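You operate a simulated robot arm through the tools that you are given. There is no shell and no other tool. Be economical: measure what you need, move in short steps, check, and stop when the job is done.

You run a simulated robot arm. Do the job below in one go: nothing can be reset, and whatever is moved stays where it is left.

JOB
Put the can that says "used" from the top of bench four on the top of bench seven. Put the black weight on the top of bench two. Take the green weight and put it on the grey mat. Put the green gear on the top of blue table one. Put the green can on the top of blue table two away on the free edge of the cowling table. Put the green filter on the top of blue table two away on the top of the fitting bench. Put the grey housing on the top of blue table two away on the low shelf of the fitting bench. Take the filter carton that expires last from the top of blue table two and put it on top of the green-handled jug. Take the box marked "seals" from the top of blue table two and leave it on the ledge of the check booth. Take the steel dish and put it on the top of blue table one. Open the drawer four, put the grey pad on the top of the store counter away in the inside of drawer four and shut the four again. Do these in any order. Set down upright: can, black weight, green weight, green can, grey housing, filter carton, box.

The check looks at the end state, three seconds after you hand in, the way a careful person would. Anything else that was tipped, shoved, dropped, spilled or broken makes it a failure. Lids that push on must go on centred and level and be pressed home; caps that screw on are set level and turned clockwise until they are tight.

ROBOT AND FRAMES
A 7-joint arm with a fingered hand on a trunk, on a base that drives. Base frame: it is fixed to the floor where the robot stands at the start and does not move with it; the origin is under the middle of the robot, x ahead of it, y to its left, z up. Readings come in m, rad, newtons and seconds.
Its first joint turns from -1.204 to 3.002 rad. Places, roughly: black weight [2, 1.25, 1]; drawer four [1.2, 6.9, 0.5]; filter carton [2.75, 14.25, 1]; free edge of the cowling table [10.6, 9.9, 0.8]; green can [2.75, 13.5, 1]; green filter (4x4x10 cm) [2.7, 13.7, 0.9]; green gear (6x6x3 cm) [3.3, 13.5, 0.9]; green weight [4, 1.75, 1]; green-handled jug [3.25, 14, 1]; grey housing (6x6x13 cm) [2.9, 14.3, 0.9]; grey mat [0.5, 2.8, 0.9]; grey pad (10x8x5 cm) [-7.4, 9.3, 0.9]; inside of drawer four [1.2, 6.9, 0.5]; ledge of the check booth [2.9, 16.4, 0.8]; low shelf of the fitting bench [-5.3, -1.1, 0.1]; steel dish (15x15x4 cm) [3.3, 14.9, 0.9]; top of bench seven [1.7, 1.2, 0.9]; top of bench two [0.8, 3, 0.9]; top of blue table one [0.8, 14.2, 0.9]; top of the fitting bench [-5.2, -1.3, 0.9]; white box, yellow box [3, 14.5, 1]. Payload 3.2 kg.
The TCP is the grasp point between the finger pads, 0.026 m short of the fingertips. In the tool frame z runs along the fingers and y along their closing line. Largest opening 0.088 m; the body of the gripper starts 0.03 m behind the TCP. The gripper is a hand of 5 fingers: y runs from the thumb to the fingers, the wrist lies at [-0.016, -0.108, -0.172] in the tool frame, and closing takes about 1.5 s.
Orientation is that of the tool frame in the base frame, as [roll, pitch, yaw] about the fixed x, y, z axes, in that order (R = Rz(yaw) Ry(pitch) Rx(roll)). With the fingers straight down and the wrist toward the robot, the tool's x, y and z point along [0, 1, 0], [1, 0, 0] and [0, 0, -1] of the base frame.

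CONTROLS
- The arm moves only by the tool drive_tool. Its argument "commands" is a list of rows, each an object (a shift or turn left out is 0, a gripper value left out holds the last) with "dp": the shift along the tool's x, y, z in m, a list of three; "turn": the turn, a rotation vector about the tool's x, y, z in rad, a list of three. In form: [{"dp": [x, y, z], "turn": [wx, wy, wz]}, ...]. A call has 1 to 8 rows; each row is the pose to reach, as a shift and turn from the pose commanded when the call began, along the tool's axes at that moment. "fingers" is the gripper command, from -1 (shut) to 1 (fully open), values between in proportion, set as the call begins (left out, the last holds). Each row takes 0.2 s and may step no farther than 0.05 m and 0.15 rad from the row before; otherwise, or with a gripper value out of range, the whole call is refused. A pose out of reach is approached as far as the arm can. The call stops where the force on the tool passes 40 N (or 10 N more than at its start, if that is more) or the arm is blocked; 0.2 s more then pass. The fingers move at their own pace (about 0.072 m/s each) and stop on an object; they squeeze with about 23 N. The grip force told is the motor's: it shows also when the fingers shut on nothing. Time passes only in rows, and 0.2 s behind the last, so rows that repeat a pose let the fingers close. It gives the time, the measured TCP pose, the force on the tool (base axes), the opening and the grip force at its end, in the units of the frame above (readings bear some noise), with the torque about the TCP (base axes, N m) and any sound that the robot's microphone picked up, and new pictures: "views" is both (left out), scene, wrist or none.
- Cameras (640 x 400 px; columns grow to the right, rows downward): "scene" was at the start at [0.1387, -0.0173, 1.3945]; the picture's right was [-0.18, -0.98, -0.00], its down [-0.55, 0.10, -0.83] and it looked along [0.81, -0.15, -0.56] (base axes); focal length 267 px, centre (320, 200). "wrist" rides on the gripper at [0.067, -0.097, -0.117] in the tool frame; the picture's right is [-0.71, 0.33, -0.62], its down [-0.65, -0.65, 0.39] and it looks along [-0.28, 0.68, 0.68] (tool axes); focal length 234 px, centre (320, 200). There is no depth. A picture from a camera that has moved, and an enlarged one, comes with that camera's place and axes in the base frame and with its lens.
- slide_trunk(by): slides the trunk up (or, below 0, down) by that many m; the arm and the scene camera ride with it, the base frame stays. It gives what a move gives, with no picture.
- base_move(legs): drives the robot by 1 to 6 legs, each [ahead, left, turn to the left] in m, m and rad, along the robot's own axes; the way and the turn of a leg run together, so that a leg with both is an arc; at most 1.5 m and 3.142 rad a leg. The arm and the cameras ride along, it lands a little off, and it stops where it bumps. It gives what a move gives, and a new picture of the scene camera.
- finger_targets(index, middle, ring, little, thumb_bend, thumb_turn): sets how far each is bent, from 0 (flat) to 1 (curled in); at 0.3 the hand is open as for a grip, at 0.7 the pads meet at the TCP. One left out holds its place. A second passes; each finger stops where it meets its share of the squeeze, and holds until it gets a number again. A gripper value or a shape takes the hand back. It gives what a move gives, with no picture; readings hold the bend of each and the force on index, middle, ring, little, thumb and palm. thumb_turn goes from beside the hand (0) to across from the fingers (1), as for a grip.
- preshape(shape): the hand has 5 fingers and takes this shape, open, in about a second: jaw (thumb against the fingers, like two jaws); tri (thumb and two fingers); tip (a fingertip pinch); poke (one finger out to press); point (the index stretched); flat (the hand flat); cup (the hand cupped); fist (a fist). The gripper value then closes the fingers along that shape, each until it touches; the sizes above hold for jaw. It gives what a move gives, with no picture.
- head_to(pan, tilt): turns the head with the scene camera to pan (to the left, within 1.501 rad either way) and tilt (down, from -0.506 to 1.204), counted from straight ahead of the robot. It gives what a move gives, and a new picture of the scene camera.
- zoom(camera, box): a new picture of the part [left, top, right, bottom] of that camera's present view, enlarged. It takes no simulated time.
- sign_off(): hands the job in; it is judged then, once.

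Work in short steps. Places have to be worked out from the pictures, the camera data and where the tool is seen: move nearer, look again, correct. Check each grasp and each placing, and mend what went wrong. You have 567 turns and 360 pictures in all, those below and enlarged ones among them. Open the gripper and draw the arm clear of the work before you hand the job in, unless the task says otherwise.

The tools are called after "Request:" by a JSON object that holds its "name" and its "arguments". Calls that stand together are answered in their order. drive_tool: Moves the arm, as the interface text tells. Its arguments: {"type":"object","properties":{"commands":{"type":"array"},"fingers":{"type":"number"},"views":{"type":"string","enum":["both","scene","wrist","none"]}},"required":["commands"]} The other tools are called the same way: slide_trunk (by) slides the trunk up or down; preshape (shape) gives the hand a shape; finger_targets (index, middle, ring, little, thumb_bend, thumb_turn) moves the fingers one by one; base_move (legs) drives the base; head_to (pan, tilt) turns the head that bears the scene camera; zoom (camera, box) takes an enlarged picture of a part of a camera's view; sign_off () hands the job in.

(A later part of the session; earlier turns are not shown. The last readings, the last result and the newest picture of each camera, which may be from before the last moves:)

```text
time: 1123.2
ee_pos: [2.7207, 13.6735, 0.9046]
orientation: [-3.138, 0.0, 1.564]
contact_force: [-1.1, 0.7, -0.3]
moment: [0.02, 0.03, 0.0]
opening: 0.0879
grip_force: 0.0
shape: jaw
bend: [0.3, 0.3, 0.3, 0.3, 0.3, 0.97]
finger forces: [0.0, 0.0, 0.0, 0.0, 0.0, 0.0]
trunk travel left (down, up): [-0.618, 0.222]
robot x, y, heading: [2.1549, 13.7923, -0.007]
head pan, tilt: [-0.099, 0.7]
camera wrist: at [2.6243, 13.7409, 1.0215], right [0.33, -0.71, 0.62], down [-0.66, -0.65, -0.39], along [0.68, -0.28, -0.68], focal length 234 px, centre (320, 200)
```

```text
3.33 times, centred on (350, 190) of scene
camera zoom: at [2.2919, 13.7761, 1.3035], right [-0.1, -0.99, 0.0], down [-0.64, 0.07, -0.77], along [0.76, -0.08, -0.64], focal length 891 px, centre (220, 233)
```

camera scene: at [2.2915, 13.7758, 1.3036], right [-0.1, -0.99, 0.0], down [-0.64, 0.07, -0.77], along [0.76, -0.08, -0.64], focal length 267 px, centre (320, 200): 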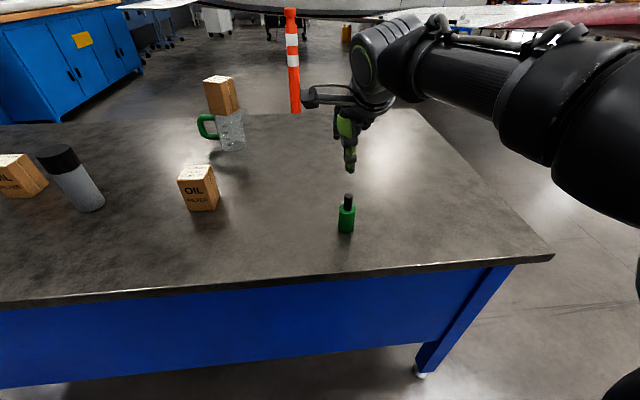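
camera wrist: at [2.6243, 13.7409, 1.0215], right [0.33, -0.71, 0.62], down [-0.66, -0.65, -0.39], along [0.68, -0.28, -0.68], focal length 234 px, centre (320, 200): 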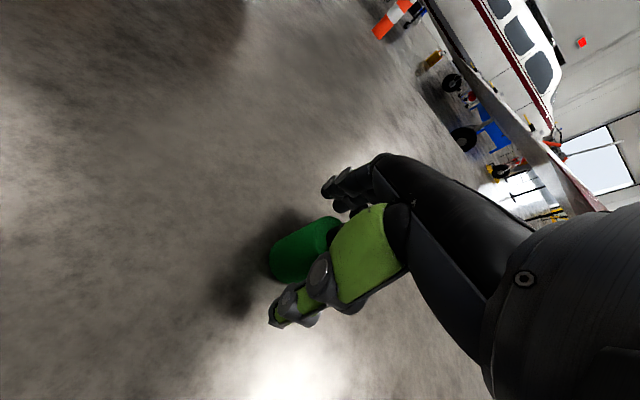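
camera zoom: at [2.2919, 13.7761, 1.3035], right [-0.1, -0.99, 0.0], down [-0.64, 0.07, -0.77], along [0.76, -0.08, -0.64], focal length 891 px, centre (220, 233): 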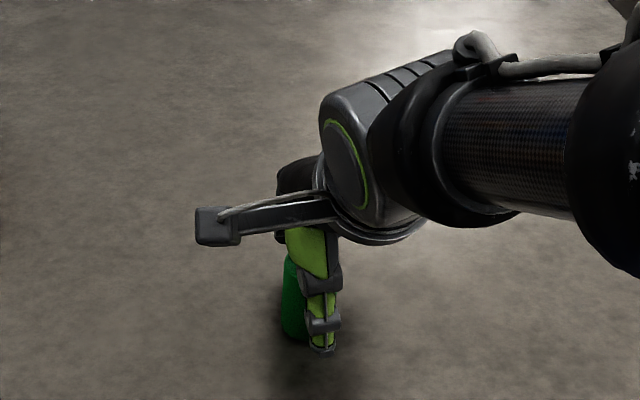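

Aligned. I close on the filter and lift.

Request:
{"name": "drive_tool", "arguments": {"commands": [{"dp": [0, 0, 0]}, {"dp": [0, 0, 0]}, {"dp": [0, 0, 0]}, {"dp": [0, 0, 0]}, {"dp": [0, 0, 0]}, {"dp": [0, 0, 0]}, {"dp": [0, 0, 0]}, {"dp": [0, 0, 0]}], "fingers": -1, "views": "none"}}

Request:
{"name": "drive_tool", "arguments": {"commands": [{"dp": [0, 0, -0.03]}, {"dp": [0, 0, -0.07]}, {"dp": [0, 0, -0.11]}, {"dp": [0, -0.03, -0.15]}, {"dp": [0, -0.06, -0.18]}, {"dp": [0, -0.1, -0.2]}], "views": "both"}}

```text
time: 1125.0
ee_pos: [2.7232, 13.674, 0.9047]
orientation: [3.141, 0.001, 1.565]
contact_force: [-0.5, -0.6, -0.6]
moment: [-0.03, 0.04, 0.0]
opening: 0.0292
grip_force: 23.6
shape: jaw
bend: [0.56, 0.52, 0.72, 0.62, 0.41, 1.0]
finger forces: [11.8, 6.6, 0.0, 0.0, 19.6, 0.4]
trunk travel left (down, up): [-0.618, 0.222]
robot x, y, heading: [2.1545, 13.7867, -0.001]
head pan, tilt: [-0.099, 0.7]
```

```text
time: 1126.4
ee_pos: [2.6197, 13.6721, 1.1081]
orientation: [3.139, -0.001, 1.562]
contact_force: [-0.6, 0.3, -0.9]
moment: [0.0, 0.0, 0.04]
opening: 0.0293
grip_force: 22.9
shape: jaw
bend: [0.56, 0.52, 0.72, 0.62, 0.41, 1.0]
finger forces: [12.2, 6.6, 0.0, 0.0, 19.3, 0.2]
trunk travel left (down, up): [-0.618, 0.222]
robot x, y, heading: [2.1562, 13.7897, -0.005]
head pan, tilt: [-0.099, 0.7]
camera scene: at [2.2905, 13.775, 1.3036], right [-0.1, -0.99, 0.0], down [-0.64, 0.07, -0.77], along [0.76, -0.08, -0.64], focal length 267 px, centre (320, 200)
camera wrist: at [2.522, 13.74, 1.2241], right [0.33, -0.71, 0.62], down [-0.66, -0.64, -0.39], along [0.68, -0.28, -0.68], focal length 234 px, centre (320, 200)
```

scene: 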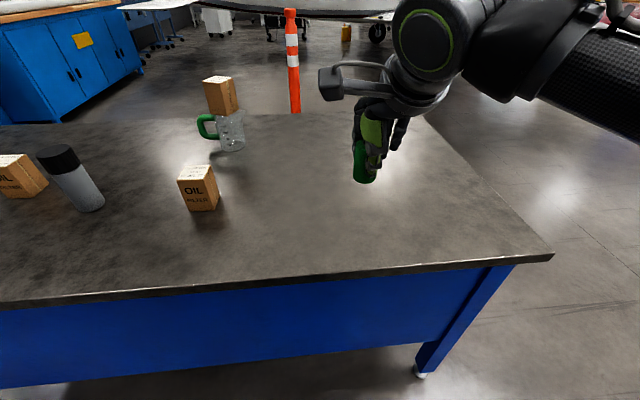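
wrist: 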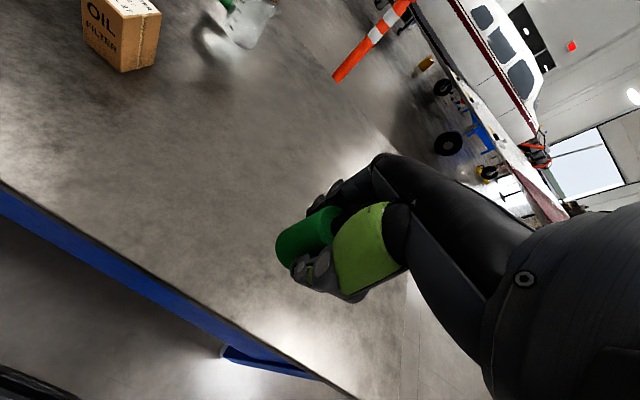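

Filter in hand. Now the long drive to the fitting bench: west along y≈10.9, then south along x≈-4.8.

Request:
{"name": "base_move", "arguments": {"legs": [[-0.32, 0, 0], [0, -1.4, 0], [0, -1.45, 0], [0, 0, 1.57], [0, 0, 1.57], [1.4, 0, 0]]}}

Request:
{"name": "base_move", "arguments": {"legs": [[1.5, 0, 0], [1.5, 0, 0], [1.5, 0, 0], [0.7, 0, 0], [0, 0, 1.57]]}}

Request:
{"name": "head_to", "arguments": {"pan": 0.0, "tilt": 0.2}}

```text
time: 1156.2
ee_pos: [-0.0561, 11.0242, 1.1068]
orientation: [-3.14, -0.001, -1.563]
contact_force: [0.3, -0.1, -0.9]
moment: [-0.04, 0.01, 0.01]
opening: 0.0286
grip_force: 23.2
shape: jaw
bend: [0.56, 0.52, 0.72, 0.62, 0.42, 1.0]
finger forces: [12.2, 6.6, 0.1, 0.0, 18.9, 0.3]
trunk travel left (down, up): [-0.618, 0.222]
robot x, y, heading: [0.409, 10.9167, -3.135]
head pan, tilt: [-0.099, 0.7]
camera scene: at [0.2776, 10.9239, 1.3034], right [0.09, 1.0, 0.0], down [0.64, -0.06, -0.76], along [-0.76, 0.07, -0.64], focal length 267 px, centre (320, 200)
```

scene: 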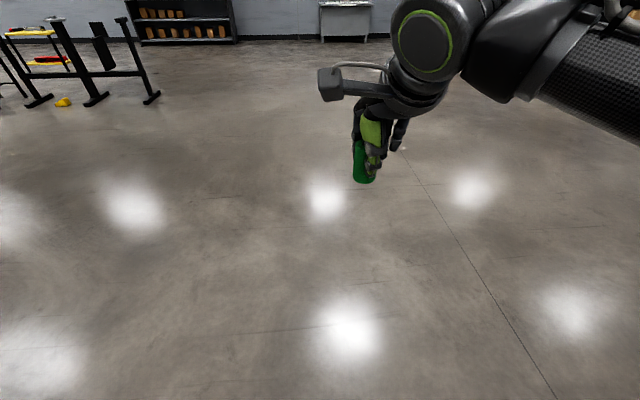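

```text
time: 1185.0
ee_pos: [-4.9, 10.3703, 1.1064]
orientation: [-3.139, 0.001, 0.026]
contact_force: [-0.1, 0.1, -0.3]
moment: [0.01, -0.03, 0.01]
opening: 0.0284
grip_force: 22.7
shape: jaw
bend: [0.56, 0.52, 0.72, 0.62, 0.42, 1.0]
finger forces: [12.1, 6.7, 0.1, 0.0, 18.7, 0.4]
trunk travel left (down, up): [-0.618, 0.222]
robot x, y, heading: [-4.8026, 10.8395, -1.538]
head pan, tilt: [-0.099, 0.7]
camera scene: at [-4.8052, 10.7032, 1.3034], right [-1.0, 0.07, 0.0], down [0.05, 0.64, -0.76], along [-0.05, -0.76, -0.64], focal length 267 px, centre (320, 200)
```

scene: 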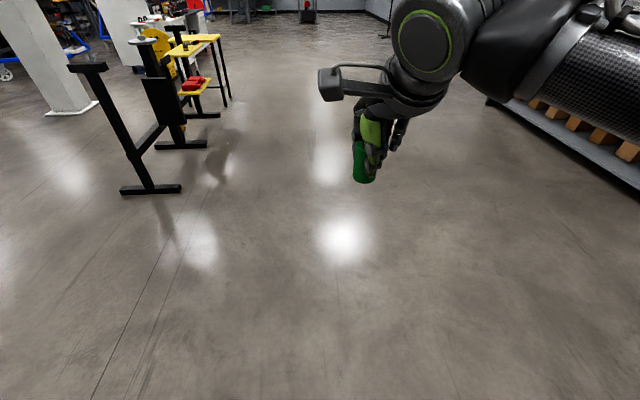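

```text
time: 1186.0
ee_pos: [-4.9012, 10.3704, 1.107]
orientation: [-3.141, 0.0, 0.025]
contact_force: [0.3, -0.1, -0.5]
moment: [0.03, -0.01, -0.02]
opening: 0.0287
grip_force: 23.2
shape: jaw
bend: [0.56, 0.52, 0.72, 0.62, 0.42, 1.0]
finger forces: [12.0, 6.7, 0.0, 0.0, 18.7, 0.3]
trunk travel left (down, up): [-0.618, 0.222]
robot x, y, heading: [-4.803, 10.8357, -1.538]
head pan, tilt: [0.0, 0.201]
camera scene: at [-4.7966, 10.6948, 1.3488], right [-1.0, -0.03, 0.0], down [-0.01, 0.2, -0.98], along [0.03, -0.98, -0.2], focal length 267 px, centre (320, 200)
```

scene: 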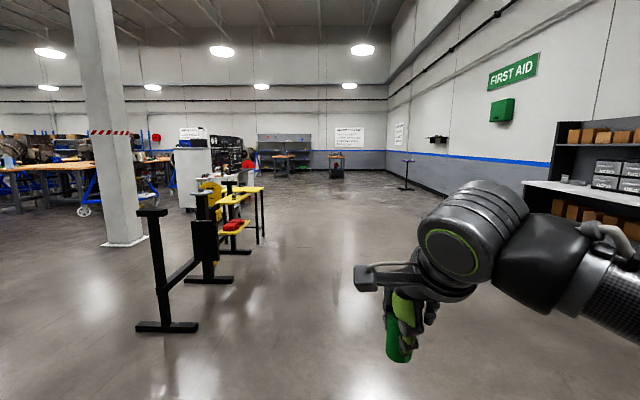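

The lane south is clear. I drive down it toward the fitting bench.

Request:
{"name": "base_move", "arguments": {"legs": [[1.5, 0, -0.033], [1.5, 0, 0], [1.5, 0, 0], [1.5, 0, 0], [1.5, 0, 0], [1.5, 0, 0]]}}

Request:
{"name": "head_to", "arguments": {"pan": 0.0, "tilt": 0.35}}

```text
time: 1228.7
ee_pos: [-4.9386, 1.3455, 1.107]
orientation: [-3.141, -0.001, -0.021]
contact_force: [1.1, -0.4, -0.5]
moment: [0.03, 0.0, 0.01]
opening: 0.0287
grip_force: 23.1
shape: jaw
bend: [0.56, 0.52, 0.72, 0.62, 0.42, 1.0]
finger forces: [12.2, 6.7, 0.1, 0.0, 18.7, 0.3]
trunk travel left (down, up): [-0.618, 0.222]
robot x, y, heading: [-4.8182, 1.8084, -1.588]
head pan, tilt: [0.0, 0.201]
camera scene: at [-4.8193, 1.6645, 1.3488], right [-1.0, 0.02, 0.0], down [0.0, 0.2, -0.98], along [-0.02, -0.98, -0.2], focal length 267 px, centre (320, 200)
```

scene: 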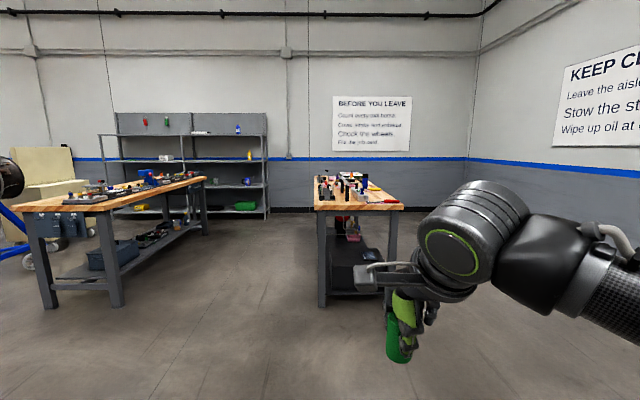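

```text
time: 1229.4
ee_pos: [-4.9389, 1.3457, 1.1056]
orientation: [-3.14, -0.001, -0.022]
contact_force: [0.9, 0.1, -0.7]
moment: [0.0, 0.01, -0.02]
opening: 0.0286
grip_force: 23.1
shape: jaw
bend: [0.56, 0.52, 0.72, 0.62, 0.42, 1.0]
finger forces: [12.3, 6.8, 0.0, 0.0, 18.7, 0.3]
trunk travel left (down, up): [-0.618, 0.222]
robot x, y, heading: [-4.8177, 1.806, -1.589]
head pan, tilt: [0.0, 0.351]
camera scene: at [-4.8193, 1.6648, 1.3349], right [-1.0, 0.02, 0.0], down [0.01, 0.34, -0.94], along [-0.02, -0.94, -0.34], focal length 267 px, centre (320, 200)
```

scene: 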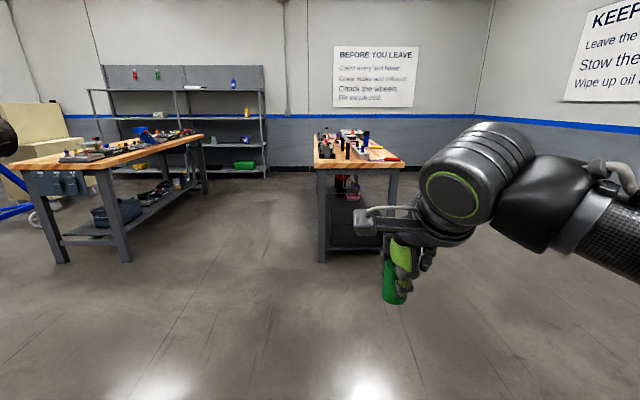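

The right-hand bench (x -5.5…-4.8, y -0.3…-2.3) is the fitting bench. I zoom in on its top and low shelf.

Request:
{"name": "zoom", "arguments": {"camera": "scene", "box": [290, 110, 430, 270]}}

```text
2.50 times, centred on (360, 190) of scene
camera zoom: at [-4.8193, 1.6648, 1.3349], right [-1.0, 0.02, 0.0], down [0.01, 0.34, -0.94], along [-0.02, -0.94, -0.34], focal length 668 px, centre (220, 225)
```

zoom: 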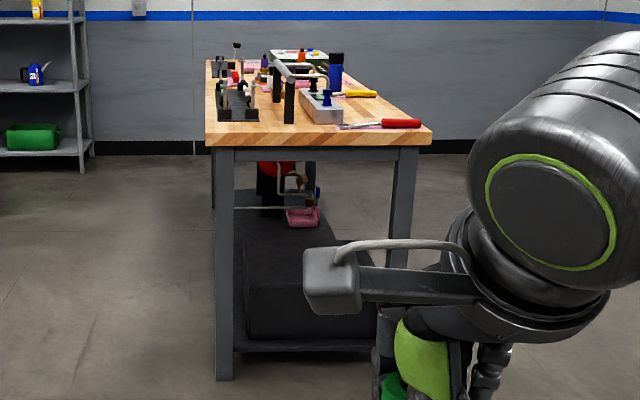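

I approach the bench's north end.

Request:
{"name": "base_move", "arguments": {"legs": [[1.15, 0, 0.018]]}}

Request:
{"name": "head_to", "arguments": {"pan": 0.1, "tilt": 0.6}}

```text
time: 1235.2
ee_pos: [-4.9425, 0.1993, 1.1072]
orientation: [-3.139, 0.0, -0.004]
contact_force: [0.0, -0.9, -0.9]
moment: [0.0, 0.02, 0.01]
opening: 0.029
grip_force: 22.9
shape: jaw
bend: [0.56, 0.52, 0.72, 0.62, 0.42, 1.0]
finger forces: [12.2, 6.8, 0.1, 0.0, 18.7, 0.3]
trunk travel left (down, up): [-0.618, 0.222]
robot x, y, heading: [-4.8318, 0.6618, -1.569]
head pan, tilt: [0.0, 0.351]
camera scene: at [-4.8289, 0.5203, 1.3348], right [-1.0, 0.0, 0.0], down [0.0, 0.34, -0.94], along [0.0, -0.94, -0.34], focal length 267 px, centre (320, 200)
```

scene: 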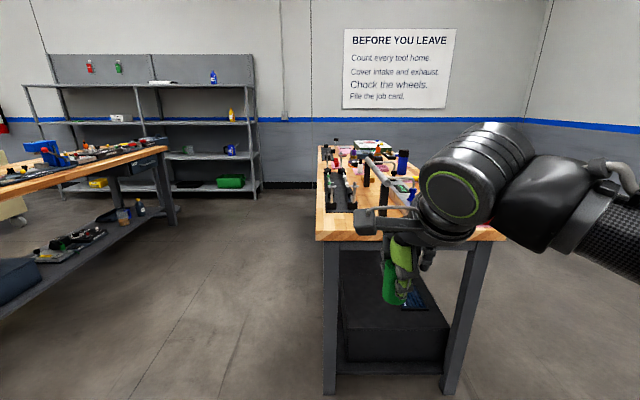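

```text
time: 1236.0
ee_pos: [-4.9424, 0.2002, 1.1067]
orientation: [-3.138, -0.001, -0.004]
contact_force: [-0.3, -0.6, -1.6]
moment: [-0.02, 0.03, -0.01]
opening: 0.0288
grip_force: 23.0
shape: jaw
bend: [0.56, 0.52, 0.72, 0.62, 0.42, 1.0]
finger forces: [12.1, 6.7, 0.0, 0.0, 18.8, 0.3]
trunk travel left (down, up): [-0.618, 0.222]
robot x, y, heading: [-4.8327, 0.6673, -1.573]
head pan, tilt: [0.099, 0.6]
camera scene: at [-4.8201, 0.5257, 1.3121], right [-1.0, -0.1, 0.0], down [-0.06, 0.56, -0.83], along [0.08, -0.82, -0.56], focal length 267 px, centre (320, 200)
```

scene: 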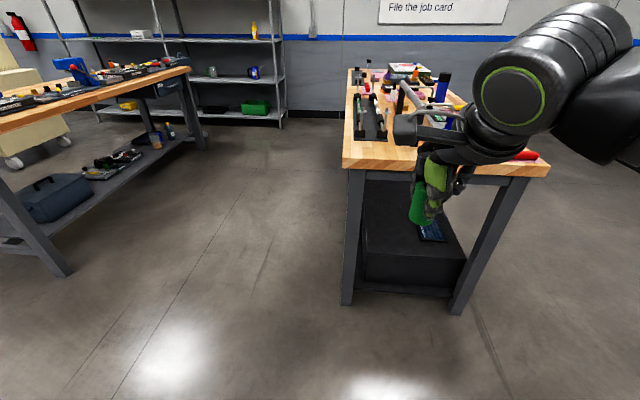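

I move the hand right to uncover the bench's near end.

Request:
{"name": "drive_tool", "arguments": {"commands": [{"dp": [-0.045, 0, -0.01]}, {"dp": [-0.09, 0, -0.02]}, {"dp": [-0.135, 0, -0.03]}, {"dp": [-0.18, -0.02, -0.04]}, {"dp": [-0.22, -0.04, -0.05]}], "views": "scene"}}

Request:
{"name": "zoom", "arguments": {"camera": "scene", "box": [330, 50, 560, 200]}}

```text
refused: row 4 steps farther than a row can; nothing moved
```

```text
2.67 times, centred on (445, 125) of scene
camera zoom: at [-4.8201, 0.5257, 1.3121], right [-1.0, -0.1, 0.0], down [-0.06, 0.56, -0.83], along [0.08, -0.82, -0.56], focal length 713 px, centre (-13, 400)
```

zoom: 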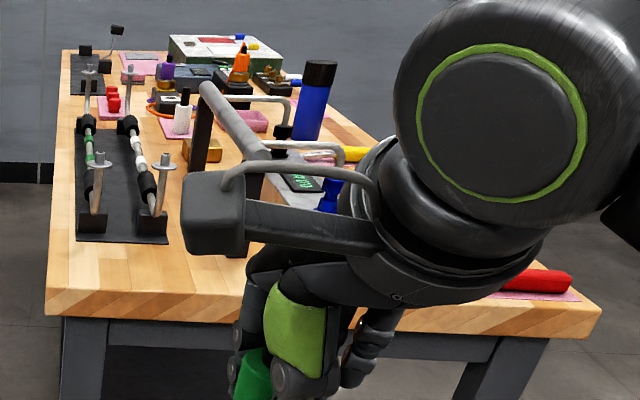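

There is a free strip of wood at the near-left of the bench top. I drive forward 0.5 m and extend over (-4.97, -0.45).

Request:
{"name": "base_move", "arguments": {"legs": [[0.48, 0, 0]]}}

Request:
{"name": "drive_tool", "arguments": {"commands": [{"dp": [-0.01, 0.04, 0.0]}, {"dp": [-0.02, 0.08, 0.01]}, {"dp": [-0.03, 0.12, 0.03]}, {"dp": [-0.035, 0.16, 0.05]}, {"dp": [-0.035, 0.17, 0.08]}, {"dp": [-0.035, 0.17, 0.1]}, {"dp": [-0.035, 0.17, 0.11]}], "views": "both"}}

```text
time: 1238.8
ee_pos: [-4.9403, -0.2805, 1.1067]
orientation: [-3.14, 0.0, 0.0]
contact_force: [-0.4, -0.7, -0.4]
moment: [0.04, 0.01, -0.01]
opening: 0.0287
grip_force: 23.0
shape: jaw
bend: [0.56, 0.52, 0.72, 0.62, 0.42, 1.0]
finger forces: [12.2, 6.8, 0.0, 0.0, 18.8, 0.2]
trunk travel left (down, up): [-0.618, 0.222]
robot x, y, heading: [-4.8292, 0.1862, -1.567]
head pan, tilt: [0.099, 0.6]
camera scene: at [-4.8194, 0.0458, 1.312], right [-0.99, -0.1, 0.0], down [-0.06, 0.56, -0.82], along [0.08, -0.82, -0.57], focal length 267 px, centre (320, 200)
```

scene: 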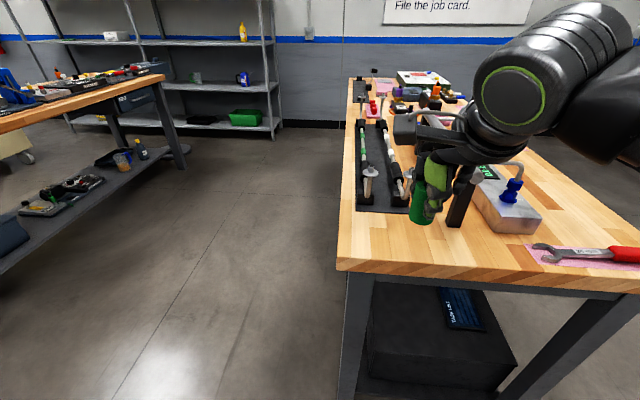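

```text
time: 1240.4
ee_pos: [-4.9796, -0.4464, 0.9978]
orientation: [3.141, -0.002, -0.004]
contact_force: [-15.4, 13.6, 3.4]
moment: [-0.43, -0.29, -0.63]
opening: 0.0278
grip_force: 23.6
shape: jaw
bend: [0.57, 0.54, 0.72, 0.62, 0.41, 1.0]
finger forces: [17.4, 24.2, 0.1, 0.0, 21.9, 0.2]
trunk travel left (down, up): [-0.618, 0.222]
robot x, y, heading: [-4.8307, 0.1875, -1.57]
head pan, tilt: [0.099, 0.6]
camera scene: at [-4.8239, 0.0512, 1.3126], right [-0.99, -0.1, 0.0], down [-0.05, 0.56, -0.83], along [0.08, -0.82, -0.56], focal length 267 px, centre (320, 200)
camera wrist: at [-4.914, -0.3484, 1.114], right [-0.71, -0.33, 0.62], down [-0.65, 0.66, -0.39], along [-0.28, -0.68, -0.68], focal length 234 px, centre (320, 200)
```

scene: 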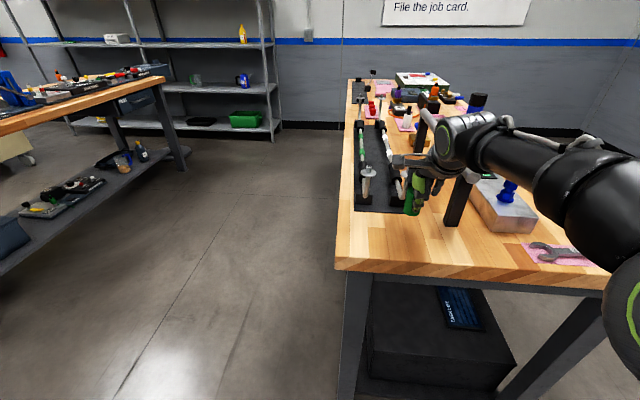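
wrist: 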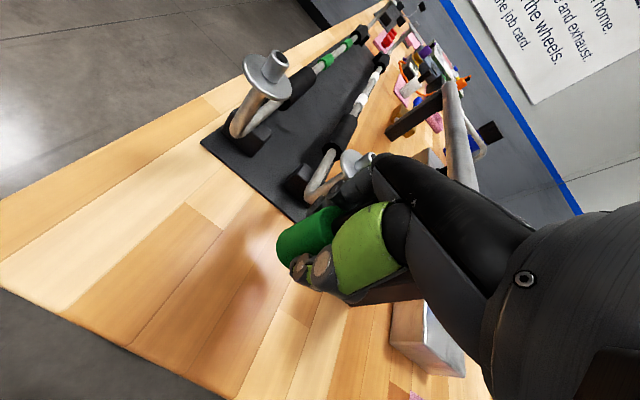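

The fingers touched the rack/pipe there. I back off immediately.

Request:
{"name": "drive_tool", "arguments": {"commands": [{"dp": [0, -0.02, -0.005]}, {"dp": [0.01, -0.05, -0.02]}, {"dp": [0.02, -0.08, -0.05]}, {"dp": [0.02, -0.1, -0.08]}], "views": "both"}}

Request:
{"name": "zoom", "arguments": {"camera": "scene", "box": [330, 100, 530, 290]}}

```text
time: 1241.4
ee_pos: [-4.9574, -0.3508, 1.0765]
orientation: [-3.141, -0.001, 0.0]
contact_force: [-0.4, 0.3, -0.6]
moment: [0.01, -0.07, 0.04]
opening: 0.0282
grip_force: 22.9
shape: jaw
bend: [0.56, 0.53, 0.72, 0.62, 0.42, 1.0]
finger forces: [13.4, 7.5, 0.1, 0.0, 20.0, 0.4]
trunk travel left (down, up): [-0.618, 0.222]
robot x, y, heading: [-4.8259, 0.1869, -1.573]
head pan, tilt: [0.099, 0.6]
camera scene: at [-4.8223, 0.0465, 1.3121], right [-0.99, -0.1, 0.0], down [-0.06, 0.56, -0.83], along [0.09, -0.82, -0.56], focal length 267 px, centre (320, 200)
camera wrist: at [-4.8912, -0.2522, 1.1931], right [-0.71, -0.33, 0.62], down [-0.65, 0.65, -0.39], along [-0.28, -0.68, -0.68], focal length 234 px, centre (320, 200)
```

scene: 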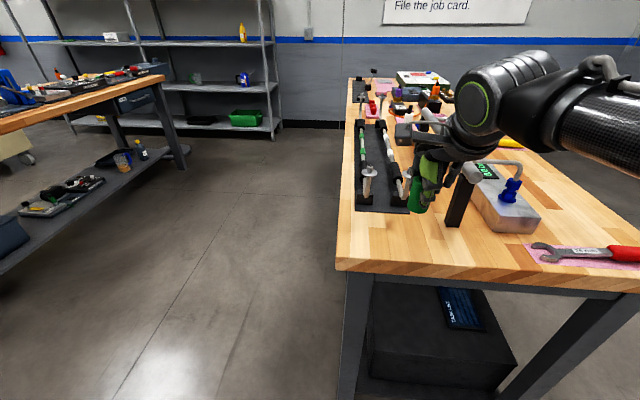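
wrist: 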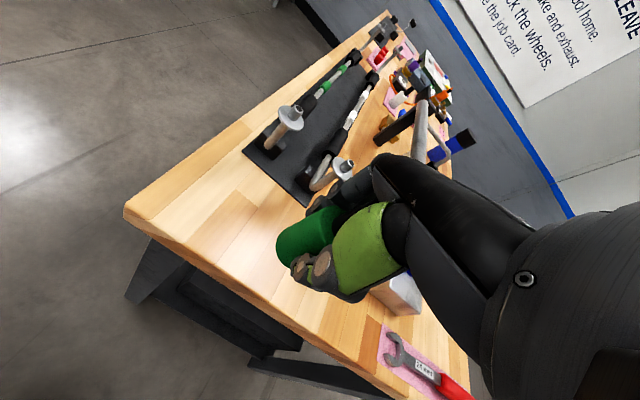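

```text
2.11 times, centred on (430, 195) of scene
camera zoom: at [-4.8223, 0.0465, 1.3121], right [-0.99, -0.1, 0.0], down [-0.06, 0.56, -0.83], along [0.09, -0.82, -0.56], focal length 563 px, centre (88, 210)
```

zoom: 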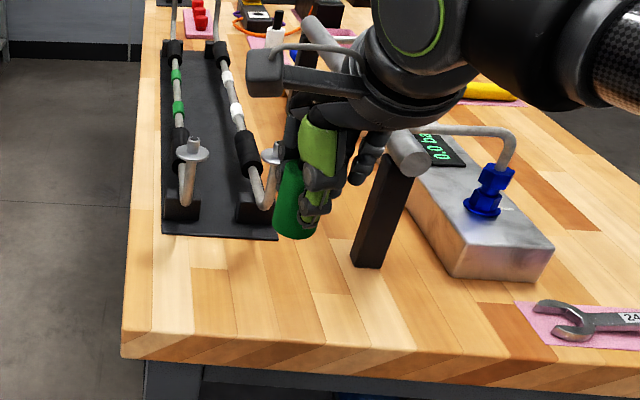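

Nothing moved. I choose a spot nearer the front edge, (-4.93, -0.415), clear of the pipe rack, and lower there.

Request:
{"name": "drive_tool", "arguments": {"commands": [{"dp": [0.015, 0.03, 0.0]}, {"dp": [0.03, 0.06, 0.0]}, {"dp": [0.03, 0.062, 0.04]}, {"dp": [0.03, 0.062, 0.08]}, {"dp": [0.03, 0.062, 0.11]}, {"dp": [0.03, 0.062, 0.12]}], "views": "both"}}

```text
time: 1242.8
ee_pos: [-4.9239, -0.4122, 0.9553]
orientation: [-3.14, -0.001, 0.002]
contact_force: [-0.5, -0.4, -0.5]
moment: [-0.03, -0.02, 0.01]
opening: 0.0283
grip_force: 22.8
shape: jaw
bend: [0.56, 0.53, 0.72, 0.62, 0.42, 1.0]
finger forces: [13.4, 7.7, 0.0, 0.1, 19.8, 0.1]
trunk travel left (down, up): [-0.618, 0.222]
robot x, y, heading: [-4.8296, 0.1852, -1.573]
head pan, tilt: [0.099, 0.6]
camera scene: at [-4.8193, 0.046, 1.3121], right [-0.99, -0.1, 0.0], down [-0.06, 0.56, -0.82], along [0.08, -0.82, -0.57], focal length 267 px, centre (320, 200)
camera wrist: at [-4.8579, -0.3142, 1.0716], right [-0.71, -0.33, 0.62], down [-0.65, 0.65, -0.39], along [-0.28, -0.68, -0.68], focal length 234 px, centre (320, 200)
```

scene: 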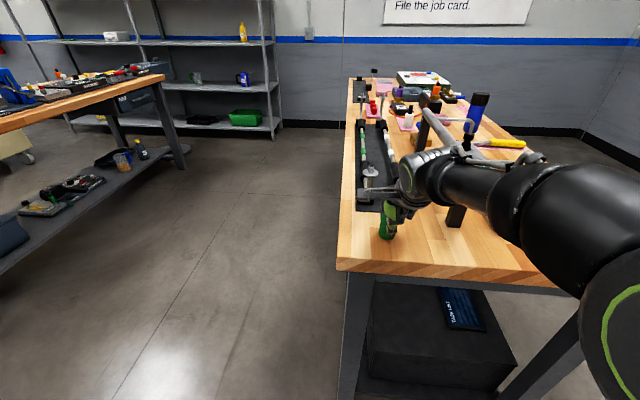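
wrist: 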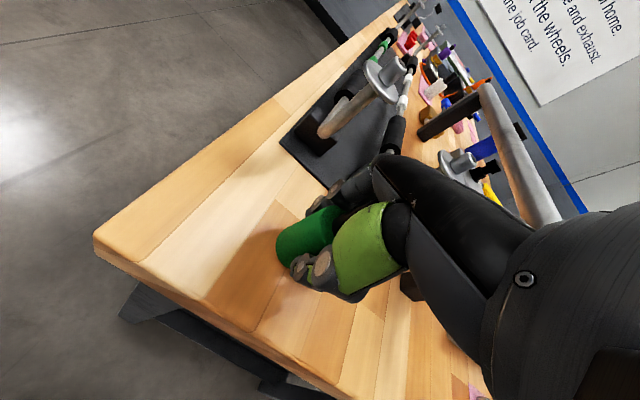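

Clear. I lower until it touches.

Request:
{"name": "drive_tool", "arguments": {"commands": [{"dp": [0, 0, 0.005]}, {"dp": [0, 0, 0.01]}, {"dp": [0, 0, 0.015]}, {"dp": [0, 0, 0.02]}, {"dp": [0, 0, 0.025]}], "views": "none"}}

```text
time: 1244.1
ee_pos: [-4.9233, -0.4152, 0.9462]
orientation: [3.109, -0.004, 0.0]
contact_force: [1.2, 2.9, 17.5]
moment: [0.45, 0.07, -0.06]
opening: 0.0298
grip_force: 23.2
shape: jaw
bend: [0.56, 0.53, 0.72, 0.62, 0.41, 1.0]
finger forces: [14.0, 7.8, 0.0, 0.0, 25.2, 4.5]
trunk travel left (down, up): [-0.618, 0.222]
robot x, y, heading: [-4.8288, 0.1814, -1.568]
head pan, tilt: [0.099, 0.6]
stopped in row 5: the force on the tool passed its limit (the readings are from after the stop); the commanded pose is now the measured one
```

It's down on the bench (z≈0.946). I release and lift off.

Request:
{"name": "drive_tool", "arguments": {"commands": [{"dp": [0, 0, -0.002]}, {"dp": [0, 0, -0.002]}, {"dp": [0, 0, -0.002]}, {"dp": [0, 0, -0.002]}, {"dp": [0, 0, -0.002]}, {"dp": [0, 0, -0.002]}, {"dp": [0, 0, -0.002]}], "fingers": 1, "views": "none"}}

Request:
{"name": "drive_tool", "arguments": {"commands": [{"dp": [0, 0, -0.03]}, {"dp": [0, 0, -0.07]}, {"dp": [0, 0, -0.11]}, {"dp": [0, 0, -0.15]}, {"dp": [0, -0.04, -0.18]}, {"dp": [0, -0.08, -0.18]}], "views": "scene"}}

Request:
{"name": "zoom", "arguments": {"camera": "scene", "box": [330, 100, 530, 290]}}

```text
time: 1245.7
ee_pos: [-4.9233, -0.4146, 0.9439]
orientation: [3.117, -0.001, 0.0]
contact_force: [1.2, -4.6, 15.1]
moment: [0.05, 0.05, 0.01]
opening: 0.0878
grip_force: 0.1
shape: jaw
bend: [0.3, 0.3, 0.3, 0.3, 0.3, 0.97]
finger forces: [0.1, 0.0, 0.0, 0.0, 0.1, 15.7]
trunk travel left (down, up): [-0.618, 0.222]
robot x, y, heading: [-4.8271, 0.1847, -1.57]
head pan, tilt: [0.099, 0.6]
```

```text
time: 1247.1
ee_pos: [-4.9296, -0.3324, 1.1214]
orientation: [3.119, -0.007, -0.001]
contact_force: [-0.3, 0.0, 0.8]
moment: [-0.03, -0.05, 0.0]
opening: 0.0878
grip_force: 0.0
shape: jaw
bend: [0.3, 0.3, 0.3, 0.3, 0.3, 0.97]
finger forces: [0.0, 0.0, 0.1, 0.0, 0.1, 0.1]
trunk travel left (down, up): [-0.618, 0.222]
robot x, y, heading: [-4.8309, 0.1837, -1.569]
head pan, tilt: [0.099, 0.6]
camera scene: at [-4.8233, 0.0459, 1.3121], right [-0.99, -0.1, 0.0], down [-0.05, 0.56, -0.83], along [0.09, -0.82, -0.56], focal length 267 px, centre (320, 200)
```

scene: 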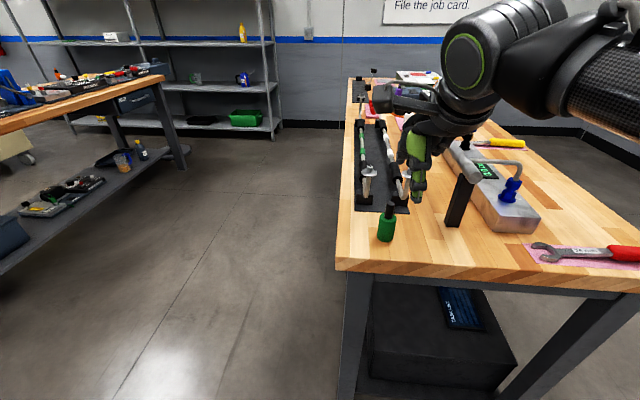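

```text
2.11 times, centred on (430, 195) of scene
camera zoom: at [-4.8233, 0.0459, 1.3121], right [-0.99, -0.1, 0.0], down [-0.05, 0.56, -0.83], along [0.09, -0.82, -0.56], focal length 563 px, centre (88, 210)
```

zoom: 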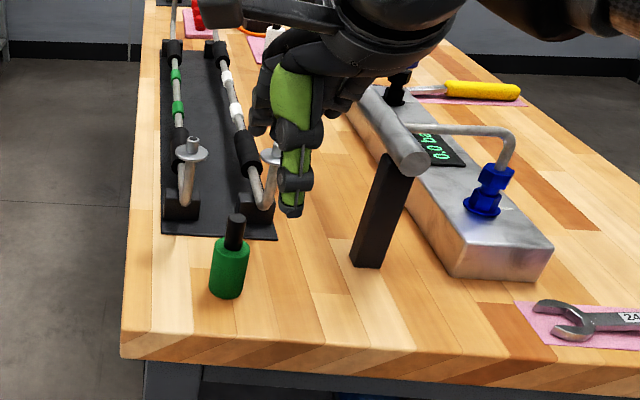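

The filter stands on the fitting bench. While here I back off and inspect the low shelf for the housing later.

Request:
{"name": "base_move", "arguments": {"legs": [[-0.6, 0, 0]]}}

Request:
{"name": "slide_trunk", "arguments": {"by": -0.4}}

Request:
{"name": "head_to", "arguments": {"pan": -0.15, "tilt": 0.3}}

```text
time: 1250.5
ee_pos: [-4.9273, 0.2661, 1.1202]
orientation: [3.119, -0.005, -0.001]
contact_force: [0.8, 0.2, -0.4]
moment: [0.02, -0.03, 0.0]
opening: 0.088
grip_force: 0.2
shape: jaw
bend: [0.3, 0.3, 0.3, 0.3, 0.3, 0.97]
finger forces: [0.0, 0.1, 0.0, 0.1, 0.0, 0.0]
trunk travel left (down, up): [-0.618, 0.222]
robot x, y, heading: [-4.83, 0.7828, -1.57]
head pan, tilt: [0.099, 0.6]
camera scene: at [-4.8205, 0.6437, 1.3121], right [-0.99, -0.1, 0.0], down [-0.06, 0.56, -0.83], along [0.08, -0.82, -0.56], focal length 267 px, centre (320, 200)
```

scene: 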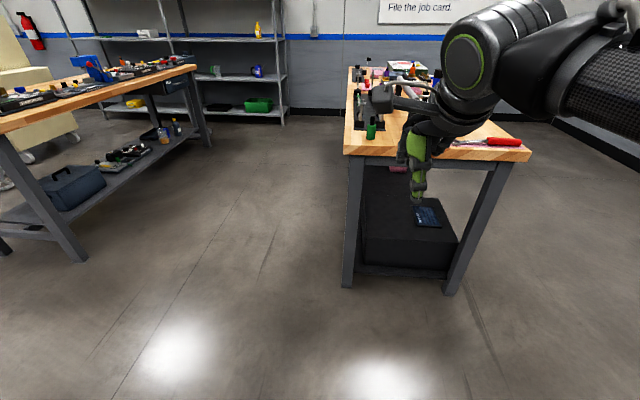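

```text
time: 1254.3
ee_pos: [-4.9262, 0.2659, 0.72]
orientation: [3.121, -0.002, -0.002]
contact_force: [-0.5, 0.0, 0.3]
moment: [0.05, -0.01, 0.0]
opening: 0.0879
grip_force: 0.2
shape: jaw
bend: [0.3, 0.3, 0.3, 0.3, 0.3, 0.97]
finger forces: [0.1, 0.0, 0.0, 0.1, 0.0, 0.0]
trunk travel left (down, up): [-0.218, 0.622]
robot x, y, heading: [-4.8287, 0.785, -1.571]
head pan, tilt: [0.099, 0.6]
```

```text
time: 1255.1
ee_pos: [-4.9268, 0.2652, 0.7199]
orientation: [3.119, -0.003, -0.001]
contact_force: [-0.5, 0.1, 0.1]
moment: [-0.03, 0.0, -0.01]
opening: 0.0879
grip_force: 0.0
shape: jaw
bend: [0.3, 0.3, 0.3, 0.3, 0.3, 0.97]
finger forces: [0.0, 0.1, 0.0, 0.0, 0.1, 0.0]
trunk travel left (down, up): [-0.218, 0.622]
robot x, y, heading: [-4.8291, 0.7828, -1.571]
head pan, tilt: [-0.15, 0.3]
camera scene: at [-4.8431, 0.6389, 0.9395], right [-0.99, 0.15, 0.0], down [0.04, 0.29, -0.95], along [-0.14, -0.94, -0.3], focal length 267 px, centre (320, 200)
```

scene: 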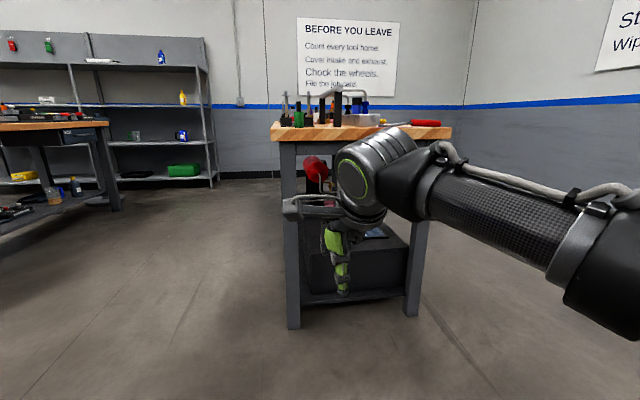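

I go to the bench's west side to look at the shelf from there.

Request:
{"name": "base_move", "arguments": {"legs": [[0, -1.5, 0], [1.4, 0, 0]]}}

Request:
{"name": "head_to", "arguments": {"pan": 1.2, "tilt": 0.45}}

```text
time: 1269.1
ee_pos: [-6.4105, -1.1337, 0.7206]
orientation: [3.121, -0.003, 0.008]
contact_force: [-0.7, 0.1, -0.3]
moment: [0.01, -0.01, 0.0]
opening: 0.0879
grip_force: 0.1
shape: jaw
bend: [0.3, 0.3, 0.3, 0.3, 0.3, 0.97]
finger forces: [0.1, 0.0, 0.0, 0.0, 0.0, 0.0]
trunk travel left (down, up): [-0.218, 0.622]
robot x, y, heading: [-6.3188, -0.617, -1.562]
head pan, tilt: [-0.15, 0.3]
camera scene: at [-6.3296, -0.76, 0.9396], right [-0.99, 0.14, 0.0], down [0.04, 0.29, -0.96], along [-0.13, -0.95, -0.3], focal length 267 px, centre (320, 200)
```

scene: 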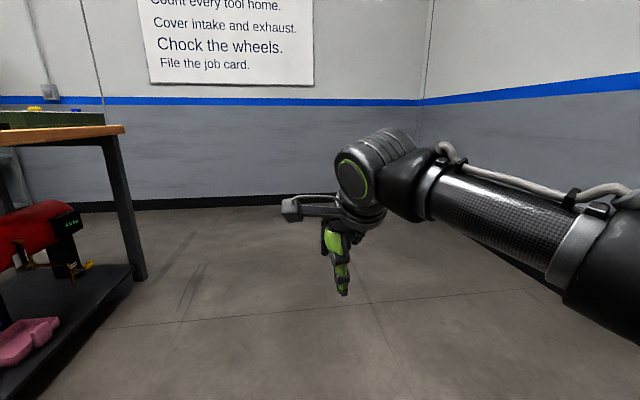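

```text
time: 1270.6
ee_pos: [-6.4114, -1.134, 0.7211]
orientation: [3.12, -0.006, 0.006]
contact_force: [0.3, -0.1, 1.0]
moment: [-0.03, -0.01, -0.01]
opening: 0.0877
grip_force: 0.1
shape: jaw
bend: [0.3, 0.3, 0.3, 0.3, 0.3, 0.97]
finger forces: [0.0, 0.0, 0.1, 0.0, 0.0, 0.0]
trunk travel left (down, up): [-0.218, 0.622]
robot x, y, heading: [-6.3199, -0.6166, -1.561]
head pan, tilt: [1.201, 0.45]
camera scene: at [-6.2305, -0.7001, 0.9257], right [-0.35, -0.94, 0.0], down [-0.41, 0.15, -0.9], along [0.84, -0.32, -0.44], focal length 267 px, centre (320, 200)
```

scene: 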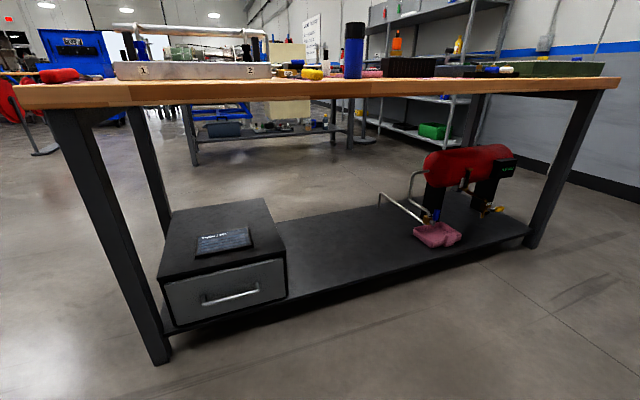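

The shelf has a clear area around (-5.3, -1.15) between the drawer box and red tank. I remember that. Now to the drawer: I raise the trunk and drive back north.

Request:
{"name": "slide_trunk", "arguments": {"by": 0.4}}

Request:
{"name": "base_move", "arguments": {"legs": [[-1.4, 0, 0], [0, 1.5, 0], [0, 0, 1.57], [0, 0, 1.56], [1.5, 0, 0], [1.5, 0, 0]]}}

Request:
{"name": "base_move", "arguments": {"legs": [[1.5, 0, 0], [1.5, 0, 0], [1.5, 0, 0], [1.5, 0, 0], [1.3, 0, 0]]}}

```text
time: 1274.4
ee_pos: [-6.4095, -1.1336, 1.1209]
orientation: [3.122, -0.005, 0.008]
contact_force: [-0.7, -0.7, -0.1]
moment: [-0.01, -0.01, 0.01]
opening: 0.088
grip_force: 0.0
shape: jaw
bend: [0.3, 0.3, 0.3, 0.3, 0.3, 0.97]
finger forces: [0.1, 0.0, 0.1, 0.0, 0.0, 0.0]
trunk travel left (down, up): [-0.618, 0.222]
robot x, y, heading: [-6.3191, -0.6212, -1.562]
head pan, tilt: [1.201, 0.45]
```

```text
time: 1310.2
ee_pos: [-4.7498, 4.3475, 1.1209]
orientation: [3.12, -0.004, -3.132]
contact_force: [0.2, 0.7, -0.3]
moment: [-0.02, 0.03, -0.02]
opening: 0.0878
grip_force: 0.2
shape: jaw
bend: [0.3, 0.3, 0.3, 0.3, 0.3, 0.97]
finger forces: [0.0, 0.0, 0.0, 0.0, 0.0, 0.0]
trunk travel left (down, up): [-0.618, 0.222]
robot x, y, heading: [-4.8395, 3.8285, 1.585]
head pan, tilt: [1.201, 0.45]
camera scene: at [-4.9236, 3.9098, 1.3256], right [0.35, 0.94, 0.0], down [0.41, -0.15, -0.9], along [-0.84, 0.31, -0.44], focal length 267 px, centre (320, 200)
```

scene: 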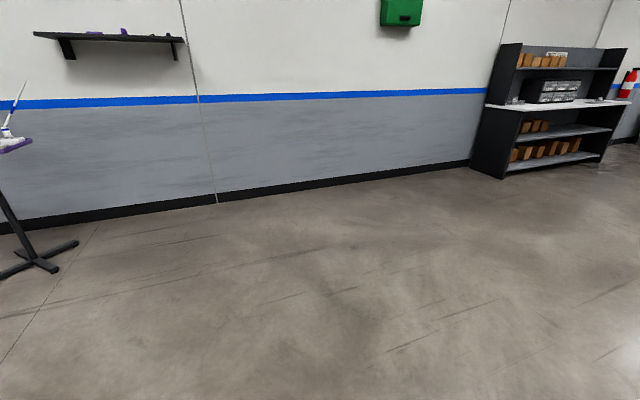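

```text
time: 1344.8
ee_pos: [-4.7735, 11.6358, 1.1212]
orientation: [3.121, -0.003, -3.128]
contact_force: [0.6, 0.1, -0.2]
moment: [-0.02, 0.02, 0.03]
opening: 0.0879
grip_force: 0.2
shape: jaw
bend: [0.3, 0.3, 0.3, 0.3, 0.3, 0.97]
finger forces: [0.0, 0.1, 0.0, 0.0, 0.0, 0.0]
trunk travel left (down, up): [-0.618, 0.222]
robot x, y, heading: [-4.8595, 11.1162, 1.584]
head pan, tilt: [1.201, 0.45]
camera scene: at [-4.9476, 11.1984, 1.3256], right [0.35, 0.94, 0.0], down [0.41, -0.15, -0.9], along [-0.84, 0.31, -0.44], focal length 267 px, centre (320, 200)
```

scene: 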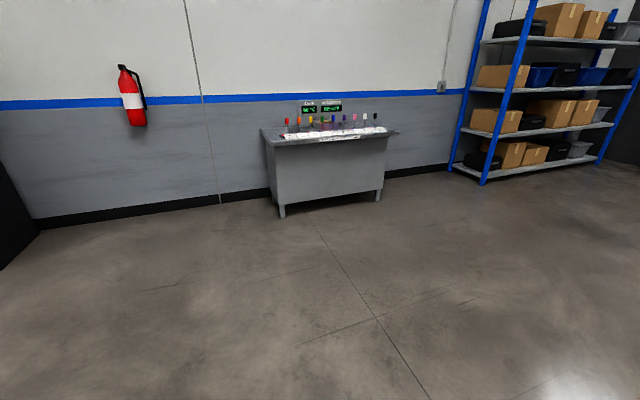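

Now east, then south toward the blue tool cart.

Request:
{"name": "base_move", "arguments": {"legs": [[0, 0, -1.584], [1.5, 0, 0], [1.5, 0, 0], [1.5, 0, 0], [1.5, 0, 0], [1.1, 0, 0]]}}

Request:
{"name": "base_move", "arguments": {"legs": [[0, -1.3, 0], [0, -1.3, 0]]}}

Request:
{"name": "head_to", "arguments": {"pan": -1.45, "tilt": 0.4}}

```text
time: 1382.6
ee_pos: [2.7878, 10.9565, 1.12]
orientation: [3.121, -0.004, 1.57]
contact_force: [0.2, -0.1, -0.1]
moment: [0.01, 0.0, -0.03]
opening: 0.0878
grip_force: 0.1
shape: jaw
bend: [0.3, 0.3, 0.3, 0.3, 0.3, 0.97]
finger forces: [0.0, 0.0, 0.0, 0.1, 0.1, 0.0]
trunk travel left (down, up): [-0.618, 0.222]
robot x, y, heading: [2.2713, 11.0514, 0.004]
head pan, tilt: [1.201, 0.45]
camera scene: at [2.3553, 11.1368, 1.3256], right [0.93, -0.36, 0.0], down [-0.16, -0.41, -0.9], along [0.33, 0.84, -0.44], focal length 267 px, centre (320, 200)
```

scene: 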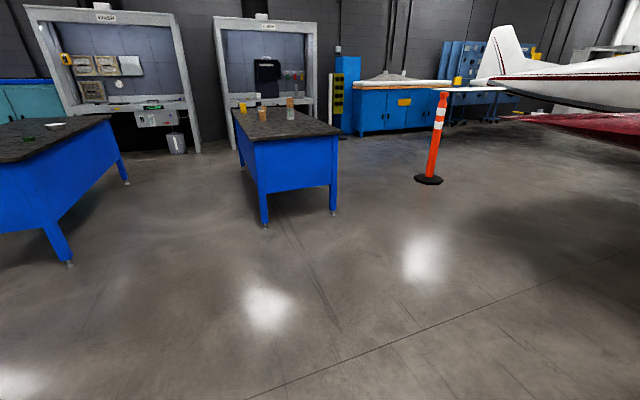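

```text
time: 1395.3
ee_pos: [2.781, 8.3391, 1.1218]
orientation: [3.121, -0.003, 1.565]
contact_force: [-0.2, 0.5, 0.4]
moment: [0.04, 0.03, -0.03]
opening: 0.0878
grip_force: 0.1
shape: jaw
bend: [0.3, 0.3, 0.3, 0.3, 0.3, 0.97]
finger forces: [0.1, 0.0, 0.0, 0.0, 0.0, 0.0]
trunk travel left (down, up): [-0.618, 0.222]
robot x, y, heading: [2.265, 8.44, -0.0]
head pan, tilt: [1.201, 0.45]
camera scene: at [2.3496, 8.5214, 1.3257], right [0.93, -0.37, 0.0], down [-0.16, -0.4, -0.9], along [0.33, 0.84, -0.44], focal length 267 px, centre (320, 200)
```

scene: 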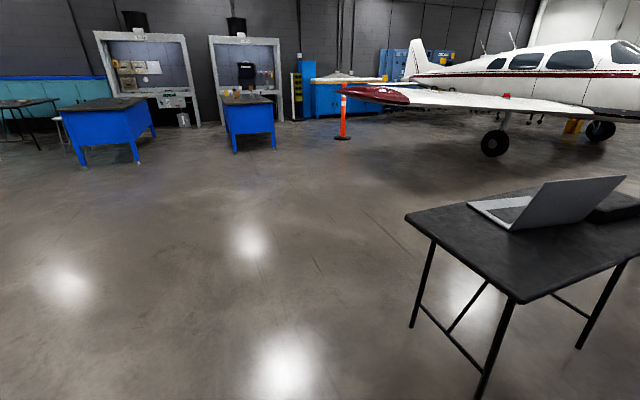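

```text
time: 1397.7
ee_pos: [2.7802, 8.339, 1.1215]
orientation: [3.121, -0.004, 1.564]
contact_force: [1.1, -0.3, 0.6]
moment: [0.0, 0.02, 0.01]
opening: 0.0878
grip_force: 0.0
shape: jaw
bend: [0.3, 0.3, 0.3, 0.3, 0.3, 0.97]
finger forces: [0.0, 0.0, 0.0, 0.0, 0.0, 0.1]
trunk travel left (down, up): [-0.618, 0.222]
robot x, y, heading: [2.2655, 8.4352, -0.01]
head pan, tilt: [-1.45, 0.4]
camera scene: at [2.3266, 8.3441, 1.3303], right [-0.99, -0.12, 0.0], down [-0.04, 0.39, -0.92], along [0.11, -0.92, -0.39], focal length 267 px, centre (320, 200)
```

scene: 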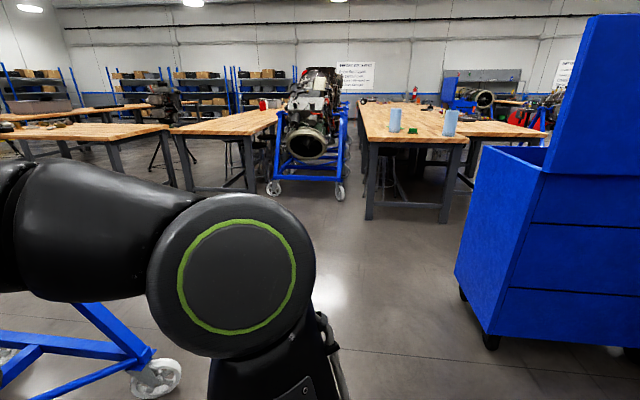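

The cart's east side is at x≈1.52; bench ends are at y≈5.75. I go round to its front (south) side and look.

Request:
{"name": "base_move", "arguments": {"legs": [[0, -1.2, 0], [0, -1.1, 0], [0, 0, 1.57]]}}

Request:
{"name": "head_to", "arguments": {"pan": 0.9, "tilt": 0.45}}

```text
time: 1412.8
ee_pos: [2.3663, 6.6567, 1.1212]
orientation: [3.12, -0.003, 3.118]
contact_force: [-0.1, 0.8, 0.8]
moment: [-0.01, 0.0, -0.01]
opening: 0.0878
grip_force: 0.1
shape: jaw
bend: [0.3, 0.3, 0.3, 0.3, 0.3, 0.97]
finger forces: [0.0, 0.1, 0.1, 0.0, 0.0, 0.1]
trunk travel left (down, up): [-0.618, 0.222]
robot x, y, heading: [2.2588, 6.1411, 1.554]
head pan, tilt: [-1.45, 0.4]
camera scene: at [2.3546, 6.1995, 1.3303], right [0.1, -0.99, 0.0], down [-0.39, -0.04, -0.92], along [0.92, 0.09, -0.39], focal length 267 px, centre (320, 200)
```

scene: 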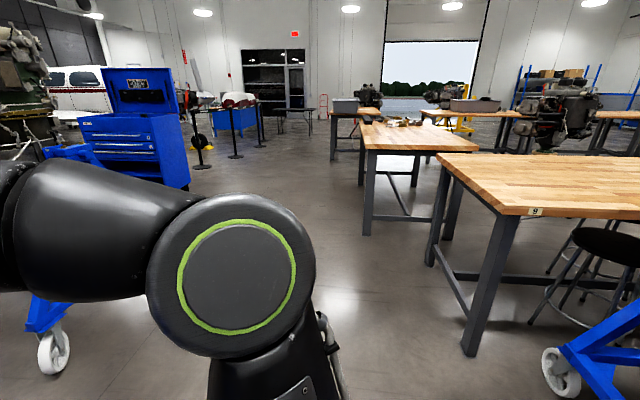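

```text
time: 1414.9
ee_pos: [2.3665, 6.658, 1.1209]
orientation: [3.121, -0.004, 3.119]
contact_force: [0.2, 0.4, -0.6]
moment: [0.0, 0.01, 0.02]
opening: 0.088
grip_force: 0.1
shape: jaw
bend: [0.3, 0.3, 0.3, 0.3, 0.3, 0.97]
finger forces: [0.1, 0.1, 0.1, 0.0, 0.0, 0.1]
trunk travel left (down, up): [-0.618, 0.222]
robot x, y, heading: [2.2586, 6.1375, 1.547]
head pan, tilt: [0.901, 0.45]
camera scene: at [2.1917, 6.2489, 1.3256], right [0.64, 0.77, 0.0], down [0.34, -0.28, -0.9], along [-0.69, 0.57, -0.44], focal length 267 px, centre (320, 200)
```

scene: 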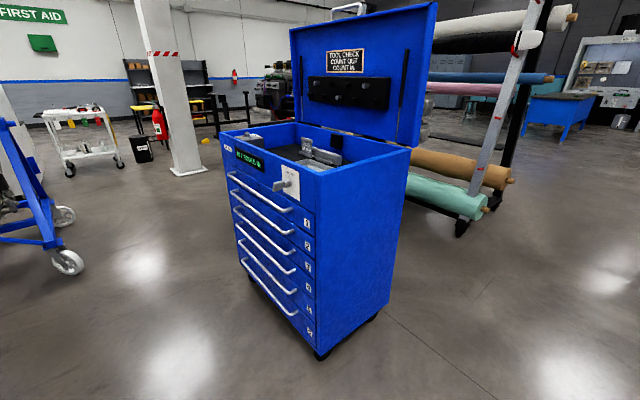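

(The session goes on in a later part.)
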